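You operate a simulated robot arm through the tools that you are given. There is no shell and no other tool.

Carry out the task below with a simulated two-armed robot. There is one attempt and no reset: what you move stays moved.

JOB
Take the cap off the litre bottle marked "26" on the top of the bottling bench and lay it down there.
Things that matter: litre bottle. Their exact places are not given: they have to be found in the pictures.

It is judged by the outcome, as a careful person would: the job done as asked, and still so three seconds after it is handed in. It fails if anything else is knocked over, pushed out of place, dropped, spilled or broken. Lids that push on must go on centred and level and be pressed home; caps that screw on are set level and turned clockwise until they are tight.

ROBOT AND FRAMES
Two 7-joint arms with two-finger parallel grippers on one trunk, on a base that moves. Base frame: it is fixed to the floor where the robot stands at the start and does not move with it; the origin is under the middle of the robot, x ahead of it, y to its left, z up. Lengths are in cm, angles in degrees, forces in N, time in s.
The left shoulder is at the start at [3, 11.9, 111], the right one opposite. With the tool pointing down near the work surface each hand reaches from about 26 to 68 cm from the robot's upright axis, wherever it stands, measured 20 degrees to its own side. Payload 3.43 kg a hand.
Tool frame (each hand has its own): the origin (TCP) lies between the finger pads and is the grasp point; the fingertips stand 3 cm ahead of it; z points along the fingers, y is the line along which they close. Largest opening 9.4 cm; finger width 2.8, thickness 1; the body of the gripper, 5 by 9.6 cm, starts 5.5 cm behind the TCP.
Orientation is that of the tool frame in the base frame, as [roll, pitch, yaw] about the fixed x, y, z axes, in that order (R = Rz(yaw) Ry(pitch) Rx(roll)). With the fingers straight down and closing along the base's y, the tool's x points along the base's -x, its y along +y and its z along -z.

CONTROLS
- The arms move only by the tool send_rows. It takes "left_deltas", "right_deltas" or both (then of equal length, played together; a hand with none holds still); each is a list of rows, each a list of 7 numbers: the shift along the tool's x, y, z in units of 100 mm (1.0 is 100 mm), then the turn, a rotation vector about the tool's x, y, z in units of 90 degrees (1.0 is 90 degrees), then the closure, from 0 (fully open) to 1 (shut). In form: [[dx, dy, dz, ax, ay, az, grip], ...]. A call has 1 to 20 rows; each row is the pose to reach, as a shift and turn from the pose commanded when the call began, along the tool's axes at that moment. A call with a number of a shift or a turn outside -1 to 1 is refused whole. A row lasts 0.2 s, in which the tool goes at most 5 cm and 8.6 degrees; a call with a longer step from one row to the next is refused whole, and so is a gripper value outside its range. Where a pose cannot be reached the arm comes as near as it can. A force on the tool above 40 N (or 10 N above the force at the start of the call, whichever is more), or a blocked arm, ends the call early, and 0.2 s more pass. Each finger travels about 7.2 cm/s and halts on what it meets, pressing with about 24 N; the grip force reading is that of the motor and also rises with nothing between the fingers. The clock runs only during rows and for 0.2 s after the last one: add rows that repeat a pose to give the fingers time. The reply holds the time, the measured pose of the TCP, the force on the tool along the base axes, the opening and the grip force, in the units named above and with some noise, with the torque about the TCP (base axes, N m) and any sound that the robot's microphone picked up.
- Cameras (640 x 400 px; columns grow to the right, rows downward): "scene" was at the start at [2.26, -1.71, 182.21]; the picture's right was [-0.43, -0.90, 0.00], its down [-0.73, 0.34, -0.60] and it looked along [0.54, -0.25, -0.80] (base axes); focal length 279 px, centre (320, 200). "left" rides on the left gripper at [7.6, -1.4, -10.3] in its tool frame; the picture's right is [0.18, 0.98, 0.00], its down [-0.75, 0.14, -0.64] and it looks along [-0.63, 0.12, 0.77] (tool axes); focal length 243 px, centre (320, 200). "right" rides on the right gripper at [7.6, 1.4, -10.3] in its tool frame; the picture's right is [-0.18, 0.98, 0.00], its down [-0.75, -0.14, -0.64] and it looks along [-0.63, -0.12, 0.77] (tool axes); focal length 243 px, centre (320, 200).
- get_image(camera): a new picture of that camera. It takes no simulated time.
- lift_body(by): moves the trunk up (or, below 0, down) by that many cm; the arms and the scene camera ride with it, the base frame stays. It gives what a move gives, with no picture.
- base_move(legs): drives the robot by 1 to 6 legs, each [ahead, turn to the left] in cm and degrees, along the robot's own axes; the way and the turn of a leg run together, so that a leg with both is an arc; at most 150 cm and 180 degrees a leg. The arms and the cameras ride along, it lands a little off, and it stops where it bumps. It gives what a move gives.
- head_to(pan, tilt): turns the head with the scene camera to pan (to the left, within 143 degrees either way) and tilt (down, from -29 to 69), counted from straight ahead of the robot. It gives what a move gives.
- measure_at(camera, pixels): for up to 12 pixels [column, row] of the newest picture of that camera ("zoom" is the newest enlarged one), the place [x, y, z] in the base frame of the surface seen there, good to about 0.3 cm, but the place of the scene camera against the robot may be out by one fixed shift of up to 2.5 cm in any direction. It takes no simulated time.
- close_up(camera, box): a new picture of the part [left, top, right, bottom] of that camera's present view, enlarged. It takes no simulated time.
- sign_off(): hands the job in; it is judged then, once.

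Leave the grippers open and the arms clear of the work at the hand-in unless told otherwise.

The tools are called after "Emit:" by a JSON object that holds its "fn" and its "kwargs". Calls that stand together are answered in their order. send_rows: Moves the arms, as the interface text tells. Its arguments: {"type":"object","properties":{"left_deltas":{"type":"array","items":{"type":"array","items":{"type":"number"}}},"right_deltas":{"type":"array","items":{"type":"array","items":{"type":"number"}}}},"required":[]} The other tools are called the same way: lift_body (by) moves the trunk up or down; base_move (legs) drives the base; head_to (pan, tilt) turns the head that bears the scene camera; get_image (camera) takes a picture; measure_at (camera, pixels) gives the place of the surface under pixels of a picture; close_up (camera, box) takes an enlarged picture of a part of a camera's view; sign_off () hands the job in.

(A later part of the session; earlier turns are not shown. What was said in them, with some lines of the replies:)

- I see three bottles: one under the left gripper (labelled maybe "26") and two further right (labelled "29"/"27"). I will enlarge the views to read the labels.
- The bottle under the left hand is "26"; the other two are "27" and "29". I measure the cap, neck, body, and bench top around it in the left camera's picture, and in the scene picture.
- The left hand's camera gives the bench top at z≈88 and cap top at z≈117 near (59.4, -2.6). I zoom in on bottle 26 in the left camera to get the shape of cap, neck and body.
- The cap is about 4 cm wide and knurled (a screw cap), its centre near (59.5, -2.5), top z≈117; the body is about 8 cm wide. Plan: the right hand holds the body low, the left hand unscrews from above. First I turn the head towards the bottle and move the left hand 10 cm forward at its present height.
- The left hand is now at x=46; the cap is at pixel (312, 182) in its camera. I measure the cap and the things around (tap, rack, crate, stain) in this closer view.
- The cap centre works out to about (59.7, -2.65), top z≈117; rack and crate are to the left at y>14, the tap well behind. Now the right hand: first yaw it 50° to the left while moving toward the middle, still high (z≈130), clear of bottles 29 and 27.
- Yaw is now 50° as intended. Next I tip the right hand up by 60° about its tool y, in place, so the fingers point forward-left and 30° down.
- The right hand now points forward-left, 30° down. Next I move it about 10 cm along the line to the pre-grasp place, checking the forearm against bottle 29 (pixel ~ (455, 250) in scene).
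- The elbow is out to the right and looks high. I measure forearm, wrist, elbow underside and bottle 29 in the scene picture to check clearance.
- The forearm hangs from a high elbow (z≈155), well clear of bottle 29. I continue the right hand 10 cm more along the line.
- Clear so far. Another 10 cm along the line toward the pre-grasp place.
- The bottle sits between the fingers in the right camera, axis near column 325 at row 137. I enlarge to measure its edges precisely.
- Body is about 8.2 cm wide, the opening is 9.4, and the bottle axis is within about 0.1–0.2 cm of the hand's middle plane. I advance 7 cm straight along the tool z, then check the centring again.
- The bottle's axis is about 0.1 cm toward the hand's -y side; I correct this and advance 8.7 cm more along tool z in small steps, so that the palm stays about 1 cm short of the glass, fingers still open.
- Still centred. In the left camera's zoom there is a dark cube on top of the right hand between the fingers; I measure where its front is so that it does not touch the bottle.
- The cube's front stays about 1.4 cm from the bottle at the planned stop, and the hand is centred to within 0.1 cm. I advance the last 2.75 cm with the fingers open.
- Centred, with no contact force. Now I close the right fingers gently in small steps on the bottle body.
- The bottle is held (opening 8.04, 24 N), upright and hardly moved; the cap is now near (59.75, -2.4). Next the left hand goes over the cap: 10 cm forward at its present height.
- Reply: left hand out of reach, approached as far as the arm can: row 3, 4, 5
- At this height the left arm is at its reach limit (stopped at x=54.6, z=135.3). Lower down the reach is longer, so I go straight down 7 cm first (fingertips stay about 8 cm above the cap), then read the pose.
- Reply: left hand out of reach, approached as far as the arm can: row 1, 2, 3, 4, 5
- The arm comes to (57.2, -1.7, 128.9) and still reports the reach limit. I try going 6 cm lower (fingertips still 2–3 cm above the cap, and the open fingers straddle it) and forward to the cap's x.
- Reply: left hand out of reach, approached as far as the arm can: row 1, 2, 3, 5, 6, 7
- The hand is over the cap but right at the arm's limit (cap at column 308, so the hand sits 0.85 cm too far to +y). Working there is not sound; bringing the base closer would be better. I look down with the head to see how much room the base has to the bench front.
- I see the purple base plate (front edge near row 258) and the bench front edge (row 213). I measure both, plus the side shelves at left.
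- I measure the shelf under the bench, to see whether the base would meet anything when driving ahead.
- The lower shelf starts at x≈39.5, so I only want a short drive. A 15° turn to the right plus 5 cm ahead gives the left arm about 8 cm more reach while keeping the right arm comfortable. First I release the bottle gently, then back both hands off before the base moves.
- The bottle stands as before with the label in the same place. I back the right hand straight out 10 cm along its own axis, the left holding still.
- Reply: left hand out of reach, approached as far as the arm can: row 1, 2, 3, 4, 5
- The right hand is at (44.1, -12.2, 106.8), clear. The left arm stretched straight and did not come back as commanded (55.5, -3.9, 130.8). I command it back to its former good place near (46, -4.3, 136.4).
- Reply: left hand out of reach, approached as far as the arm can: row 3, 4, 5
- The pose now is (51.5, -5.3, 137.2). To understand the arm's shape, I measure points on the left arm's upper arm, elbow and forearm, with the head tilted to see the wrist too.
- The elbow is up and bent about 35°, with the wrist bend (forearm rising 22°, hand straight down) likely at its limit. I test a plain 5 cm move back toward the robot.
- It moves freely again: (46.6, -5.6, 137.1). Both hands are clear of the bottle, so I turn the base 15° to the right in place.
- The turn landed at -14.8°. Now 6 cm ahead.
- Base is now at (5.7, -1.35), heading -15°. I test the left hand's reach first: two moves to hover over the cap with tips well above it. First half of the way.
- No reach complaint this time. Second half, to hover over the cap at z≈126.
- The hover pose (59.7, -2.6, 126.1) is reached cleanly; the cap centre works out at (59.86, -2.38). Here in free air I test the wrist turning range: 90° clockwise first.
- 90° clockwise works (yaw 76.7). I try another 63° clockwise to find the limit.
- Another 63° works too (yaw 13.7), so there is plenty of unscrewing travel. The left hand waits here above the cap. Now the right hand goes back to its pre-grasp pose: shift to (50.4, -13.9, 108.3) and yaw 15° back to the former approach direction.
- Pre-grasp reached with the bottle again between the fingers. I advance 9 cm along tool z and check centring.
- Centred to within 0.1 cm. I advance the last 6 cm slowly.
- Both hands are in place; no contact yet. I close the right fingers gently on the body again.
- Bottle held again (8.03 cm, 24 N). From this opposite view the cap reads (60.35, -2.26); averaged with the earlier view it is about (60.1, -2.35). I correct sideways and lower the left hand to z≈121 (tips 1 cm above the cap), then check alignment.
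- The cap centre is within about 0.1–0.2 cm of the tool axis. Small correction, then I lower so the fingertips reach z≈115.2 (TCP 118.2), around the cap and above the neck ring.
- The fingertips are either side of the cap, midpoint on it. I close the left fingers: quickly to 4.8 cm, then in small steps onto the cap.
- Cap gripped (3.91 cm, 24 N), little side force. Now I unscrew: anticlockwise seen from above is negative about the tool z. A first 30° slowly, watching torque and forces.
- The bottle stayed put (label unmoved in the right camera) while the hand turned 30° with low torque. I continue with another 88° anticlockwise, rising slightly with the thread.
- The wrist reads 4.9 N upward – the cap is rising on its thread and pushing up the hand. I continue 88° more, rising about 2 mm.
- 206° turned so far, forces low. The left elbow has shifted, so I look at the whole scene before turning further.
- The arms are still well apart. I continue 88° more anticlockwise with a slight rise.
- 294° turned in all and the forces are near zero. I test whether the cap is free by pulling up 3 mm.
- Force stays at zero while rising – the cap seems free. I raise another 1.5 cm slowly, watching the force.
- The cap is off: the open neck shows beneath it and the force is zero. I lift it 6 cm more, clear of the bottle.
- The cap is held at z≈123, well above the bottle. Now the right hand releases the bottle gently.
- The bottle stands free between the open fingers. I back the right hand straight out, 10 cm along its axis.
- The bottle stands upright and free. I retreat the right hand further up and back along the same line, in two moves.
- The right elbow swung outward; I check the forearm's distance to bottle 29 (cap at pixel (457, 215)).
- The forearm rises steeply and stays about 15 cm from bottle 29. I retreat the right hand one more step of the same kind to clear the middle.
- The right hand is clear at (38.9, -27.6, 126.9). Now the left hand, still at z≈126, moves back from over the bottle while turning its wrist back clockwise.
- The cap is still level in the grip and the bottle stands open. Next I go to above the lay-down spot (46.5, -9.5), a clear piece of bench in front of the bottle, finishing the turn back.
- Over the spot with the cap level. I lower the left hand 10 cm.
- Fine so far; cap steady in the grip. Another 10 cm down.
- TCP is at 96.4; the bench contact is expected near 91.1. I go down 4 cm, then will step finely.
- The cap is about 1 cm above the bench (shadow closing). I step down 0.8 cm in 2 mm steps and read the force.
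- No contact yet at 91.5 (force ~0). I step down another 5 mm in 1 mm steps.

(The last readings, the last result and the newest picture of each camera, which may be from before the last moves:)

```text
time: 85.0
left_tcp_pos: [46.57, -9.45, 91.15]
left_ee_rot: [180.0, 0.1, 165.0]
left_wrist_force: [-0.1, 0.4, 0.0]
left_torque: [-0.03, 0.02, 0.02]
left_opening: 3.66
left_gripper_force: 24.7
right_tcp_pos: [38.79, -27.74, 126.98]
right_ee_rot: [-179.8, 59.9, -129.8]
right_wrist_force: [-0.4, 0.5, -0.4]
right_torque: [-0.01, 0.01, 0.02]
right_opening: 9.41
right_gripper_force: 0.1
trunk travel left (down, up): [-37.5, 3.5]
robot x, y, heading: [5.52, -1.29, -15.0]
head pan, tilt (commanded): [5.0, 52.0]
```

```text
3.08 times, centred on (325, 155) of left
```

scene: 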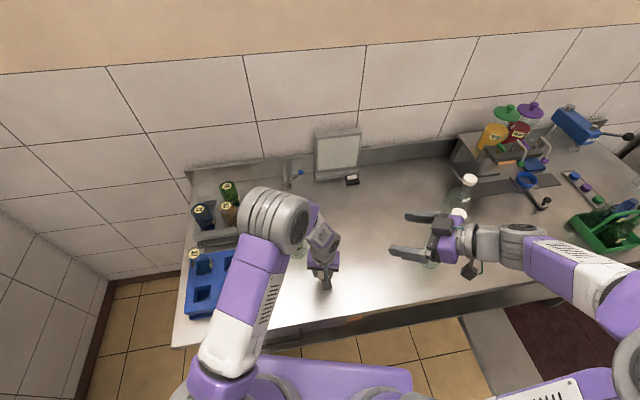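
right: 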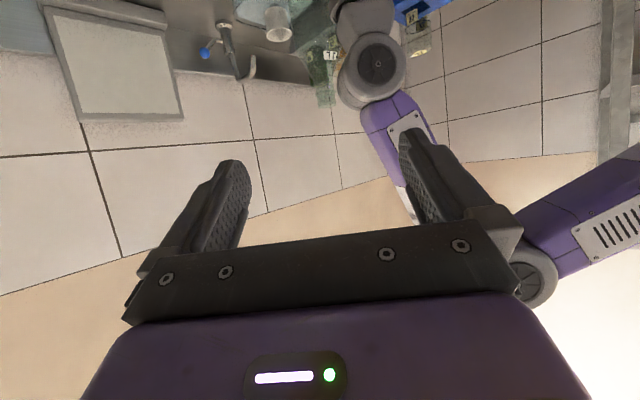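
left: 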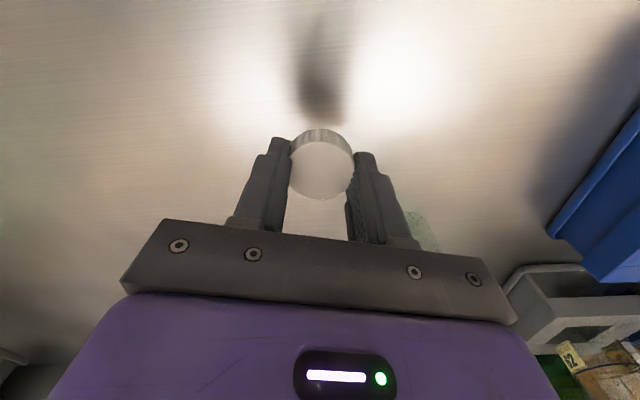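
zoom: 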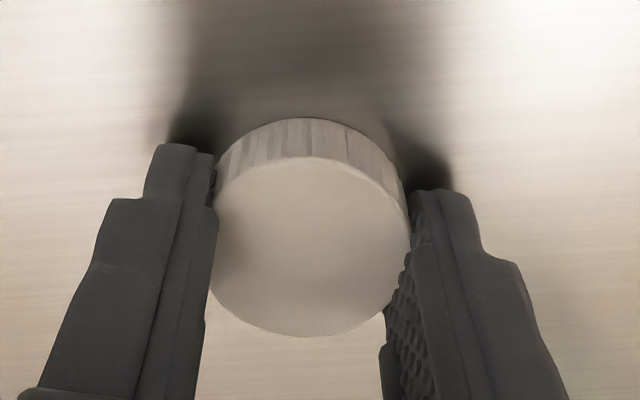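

Still zero force at 91.15; the shadow nearly meets the cap. Two more 1 mm steps.

Emit:
{"fn": "send_rows", "kwargs": {"left_deltas": [[0, 0, 0.005, 0, 0, 0, 0.7], [0, 0, 0.01, 0, 0, 0, 0.7], [0, 0, 0.015, 0, 0, 0, 0.7], [0, 0, 0.02, 0, 0, 0, 0.7]]}}

Emit:
{"fn": "close_up", "kwargs": {"camera": "left", "box": [250, 90, 400, 220]}}

```text
time: 86.0
left_tcp_pos: [46.66, -9.5, 91.02]
left_ee_rot: [-179.9, 0.2, 165.0]
left_wrist_force: [0.2, 2.4, 22.9]
left_torque: [0.13, 0.07, 0.02]
left_opening: 3.67
left_gripper_force: 24.1
right_tcp_pos: [38.76, -27.61, 127.05]
right_ee_rot: [-179.8, 60.1, -129.7]
right_wrist_force: [-0.8, -0.8, 1.0]
right_torque: [-0.01, -0.01, 0.0]
right_opening: 9.42
right_gripper_force: 0.0
trunk travel left (down, up): [-37.5, 3.5]
robot x, y, heading: [5.76, -1.5, -15.1]
head pan, tilt (commanded): [5.0, 52.0]
```

```text
3.08 times, centred on (325, 155) of left
```

zoom: 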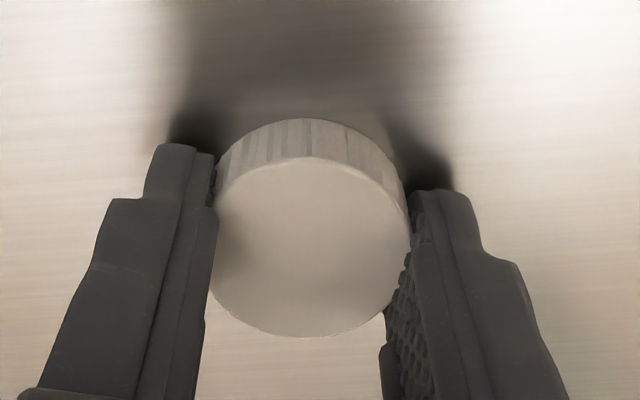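

Contact: 22.9 N up at TCP 91.0. I ease up 1 mm and then open the fingers slowly to set the cap down.

Emit:
{"fn": "send_rows", "kwargs": {"left_deltas": [[0, 0, -0.01, 0, 0, 0, 0.7], [0, 0, -0.012, 0, 0, 0, 0.66], [0, 0, -0.012, 0, 0, 0, 0.63], [0, 0, -0.012, 0, 0, 0, 0.61], [0, 0, -0.012, 0, 0, 0, 0.59], [0, 0, -0.012, 0, 0, 0, 0.57], [0, 0, -0.012, 0, 0, 0, 0.54], [0, 0, -0.012, 0, 0, 0, 0.5], [0, 0, -0.012, 0, 0, 0, 0.45], [0, 0, -0.012, 0, 0, 0, 0.38], [0, 0, -0.012, 0, 0, 0, 0.3], [0, 0, -0.012, 0, 0, 0, 0.2], [0, 0, -0.012, 0, 0, 0, 0.1], [0, 0, -0.012, 0, 0, 0, 0], [0, 0, -0.012, 0, 0, 0, 0]]}}

Emit:
{"fn": "get_image", "kwargs": {"camera": "left"}}

Emit:
{"fn": "close_up", "kwargs": {"camera": "left", "box": [250, 90, 400, 220]}}

```text
time: 89.2
left_tcp_pos: [46.57, -9.47, 90.9]
left_ee_rot: [179.9, 0.0, 165.0]
left_wrist_force: [-2.3, -2.0, 17.4]
left_torque: [-0.84, 0.43, -0.21]
left_opening: 9.38
left_gripper_force: 0.1
right_tcp_pos: [38.73, -27.72, 126.99]
right_ee_rot: [-179.8, 60.2, -129.7]
right_wrist_force: [0.5, 0.2, -0.1]
right_torque: [-0.01, 0.03, 0.01]
right_opening: 9.38
right_gripper_force: 0.2
trunk travel left (down, up): [-37.5, 3.5]
robot x, y, heading: [5.2, -1.2, -15.2]
head pan, tilt (commanded): [5.0, 52.0]
```

```text
taken
```

left: 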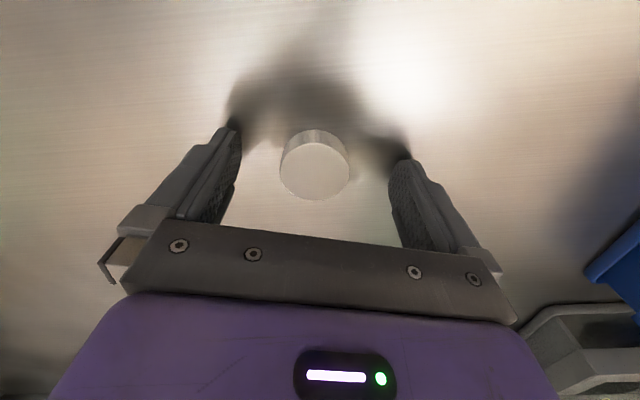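

```text
3.08 times, centred on (325, 155) of left
```

zoom: 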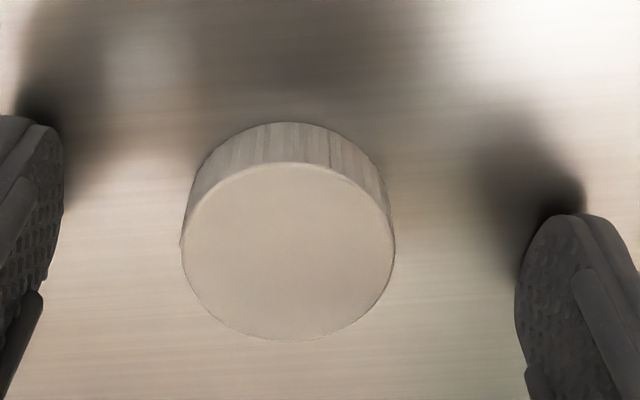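

The cap lies flat on the bench between the open fingers. The fingertips still press the bench lightly, so I lift the left hand straight up.

Emit:
{"fn": "send_rows", "kwargs": {"left_deltas": [[0, 0, -0.1, 0, 0, 0, 0], [0, 0, -0.25, 0, 0, 0, 0], [0, 0, -0.5, 0, 0, 0, 0], [0, 0, -0.75, 0, 0, 0, 0], [0, 0, -1.0, 0, 0, 0, 0], [0, 0, -1.0, 0, 0, 0, 0]]}}

Emit:
{"fn": "get_image", "kwargs": {"camera": "left"}}

Emit:
{"fn": "send_rows", "kwargs": {"left_deltas": [[0, 0, -0.25, 0, 0, 0, 0], [0, 0, -0.5, 0, 0, 0, 0], [0, 0, -0.75, 0, 0, 0, 0], [0, 0, -1.0, 0, 0, 0, 0], [0, 0, -1.0, 0, 0, 0, 0]]}}

Emit:
{"fn": "send_rows", "kwargs": {"left_deltas": [[0, 0, -0.25, 0, 0, 0, 0], [0, 0, -0.5, 0, 0, 0, 0], [0, 0, -0.75, 0, 0, 0, 0], [0, 0, -1.0, 0, 0, 0, 0], [0, 0, -1.0, 0, 0, 0, 0]]}}

Emit:
{"fn": "get_image", "kwargs": {"camera": "left"}}

Emit:
{"fn": "get_image", "kwargs": {"camera": "scene"}}

```text
time: 90.6
left_tcp_pos: [46.62, -9.52, 101.03]
left_ee_rot: [179.9, 0.0, 165.0]
left_wrist_force: [-0.4, 0.2, 0.9]
left_torque: [-0.01, -0.01, -0.02]
left_opening: 9.4
left_gripper_force: 0.1
right_tcp_pos: [38.83, -27.73, 127.09]
right_ee_rot: [-179.9, 60.0, -129.8]
right_wrist_force: [-0.1, 0.8, -0.8]
right_torque: [0.02, -0.02, -0.02]
right_opening: 9.4
right_gripper_force: 0.1
trunk travel left (down, up): [-37.5, 3.5]
robot x, y, heading: [5.79, -1.36, -14.9]
head pan, tilt (commanded): [5.0, 52.0]
```

```text
taken
```

left: 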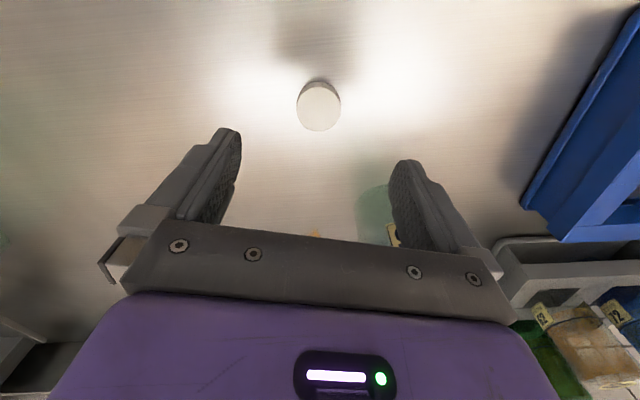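

```text
time: 91.8
left_tcp_pos: [46.56, -9.48, 111.07]
left_ee_rot: [179.9, 0.0, 165.1]
left_wrist_force: [-0.6, -0.1, -0.9]
left_torque: [-0.01, -0.01, -0.01]
left_opening: 9.42
left_gripper_force: 0.0
right_tcp_pos: [38.94, -27.74, 127.01]
right_ee_rot: [-179.9, 60.0, -129.8]
right_wrist_force: [0.4, -0.1, -0.1]
right_torque: [-0.03, 0.0, 0.02]
right_opening: 9.4
right_gripper_force: 0.0
trunk travel left (down, up): [-37.5, 3.5]
robot x, y, heading: [5.85, -1.55, -14.8]
head pan, tilt (commanded): [5.0, 52.0]
```

```text
time: 93.0
left_tcp_pos: [46.51, -9.47, 120.82]
left_ee_rot: [179.9, 0.1, 164.9]
left_wrist_force: [-0.6, 0.9, 0.9]
left_torque: [-0.01, -0.01, 0.01]
left_opening: 9.38
left_gripper_force: 0.1
right_tcp_pos: [38.86, -27.63, 127.07]
right_ee_rot: [-179.8, 60.0, -129.8]
right_wrist_force: [-0.3, -1.2, 0.4]
right_torque: [0.0, -0.02, 0.0]
right_opening: 9.39
right_gripper_force: 0.1
trunk travel left (down, up): [-37.5, 3.5]
robot x, y, heading: [5.44, -1.73, -14.9]
head pan, tilt (commanded): [5.0, 52.0]
```

```text
taken
```

left: 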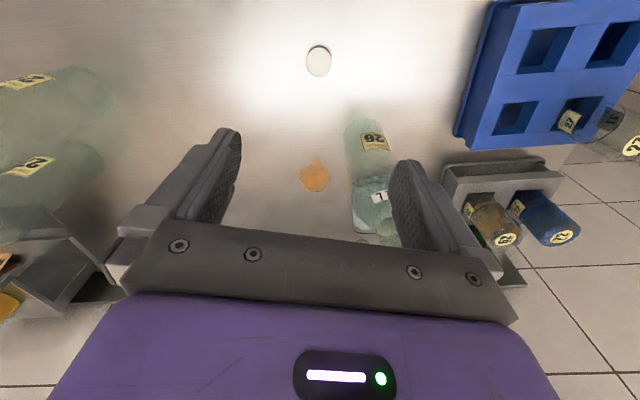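

```text
taken
```

scene: 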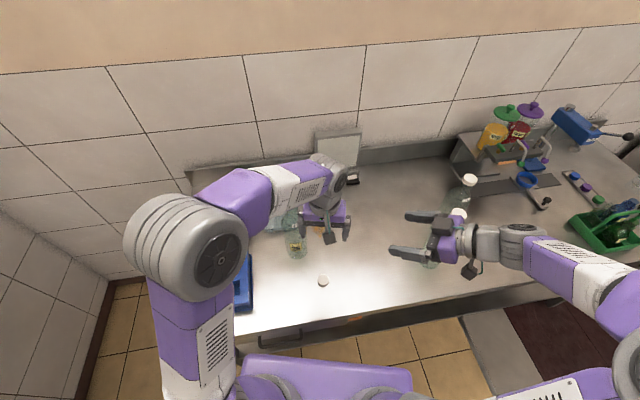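

The cap rests on the bench (pixel (323, 281) in scene) and bottle 26 stands open behind it. I raise the left hand further and pull it back from the bottle, then check everything.

Emit:
{"fn": "send_rows", "kwargs": {"left_deltas": [[0.1, 0, -0.25, 0, 0, 0, 0], [0.25, 0, -0.5, 0, 0, 0, 0], [0.4, 0, -0.75, 0, 0, 0, 0], [0.6, 0, -1.0, 0, 0, 0, 0], [0.6, 0, -1.0, 0, 0, 0, 0]]}}

Emit:
{"fn": "get_image", "kwargs": {"camera": "left"}}

Emit:
{"fn": "close_up", "kwargs": {"camera": "left", "box": [270, 60, 470, 260]}}

Emit:
{"fn": "close_up", "kwargs": {"camera": "scene", "box": [180, 140, 400, 330]}}

Emit:
{"fn": "get_image", "kwargs": {"camera": "right"}}

```text
time: 94.2
left_tcp_pos: [40.81, -7.96, 130.96]
left_ee_rot: [-180.0, -0.1, 165.0]
left_wrist_force: [-0.2, -0.1, -0.3]
left_torque: [0.0, 0.04, 0.02]
left_opening: 9.41
left_gripper_force: 0.0
right_tcp_pos: [38.96, -27.64, 126.9]
right_ee_rot: [-179.9, 60.0, -129.9]
right_wrist_force: [0.2, -0.5, -0.6]
right_torque: [0.0, -0.01, -0.03]
right_opening: 9.38
right_gripper_force: 0.0
trunk travel left (down, up): [-37.5, 3.5]
robot x, y, heading: [5.81, -1.71, -14.9]
head pan, tilt (commanded): [5.0, 52.0]
```

```text
taken
```

left: 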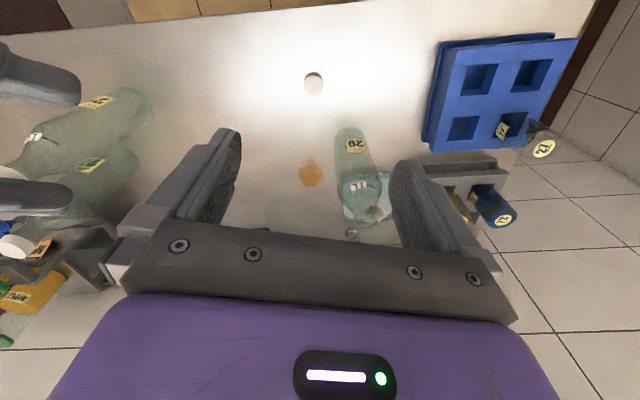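

```text
2.00 times, centred on (370, 160) of left
```

zoom: 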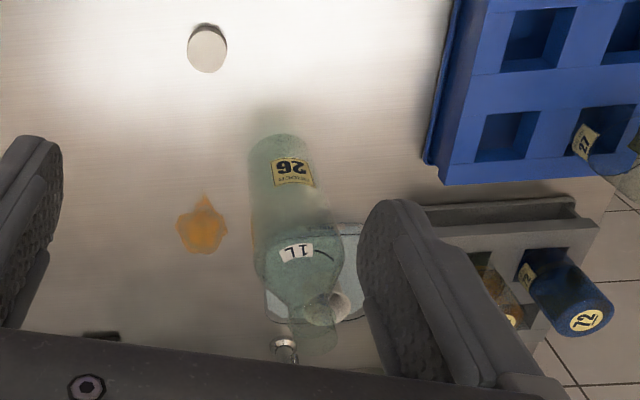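

```text
2.11 times, centred on (290, 235) of scene
```

zoom: 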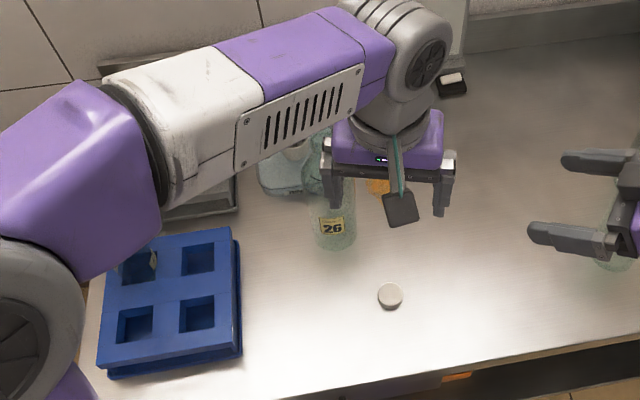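

```text
taken
```

right: 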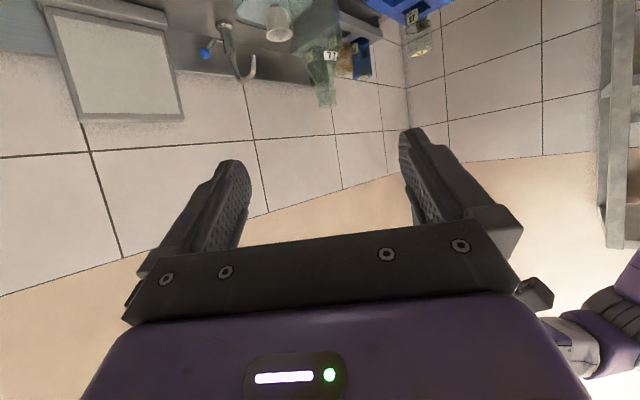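

The cap lies flat on the bench in front, near (46.5, -9.5). Bottle 26 stands upright and open in its place, and bottles 27 and 29, the crate, rack and tap look undisturbed. Both grippers are open and raised clear, so I hand in the job.

Emit:
{"fn": "sign_off", "kwargs": {}}

```text
The job is handed in.
```

The cap is off bottle "26" and lying flat on the bench top, about 15 cm in front of the bottle. The job has been handed in. No judging result came back with the hand-in.

- **Bottle 26:** it stands upright and open, within a few millimetres of where it was. The right hand held its body while the left hand unscrewed the cap about 294° anticlockwise.
- **Everything else:** bottles "27" and "29", the crate, the rack and the tap look undisturbed in the last pictures.
- **Robot:** the left arm could not comfortably reach the cap from the starting position. I turned the base 15° to the right, drove it 6 cm forward, and left it there. Both grippers are open and raised clear of the bench.
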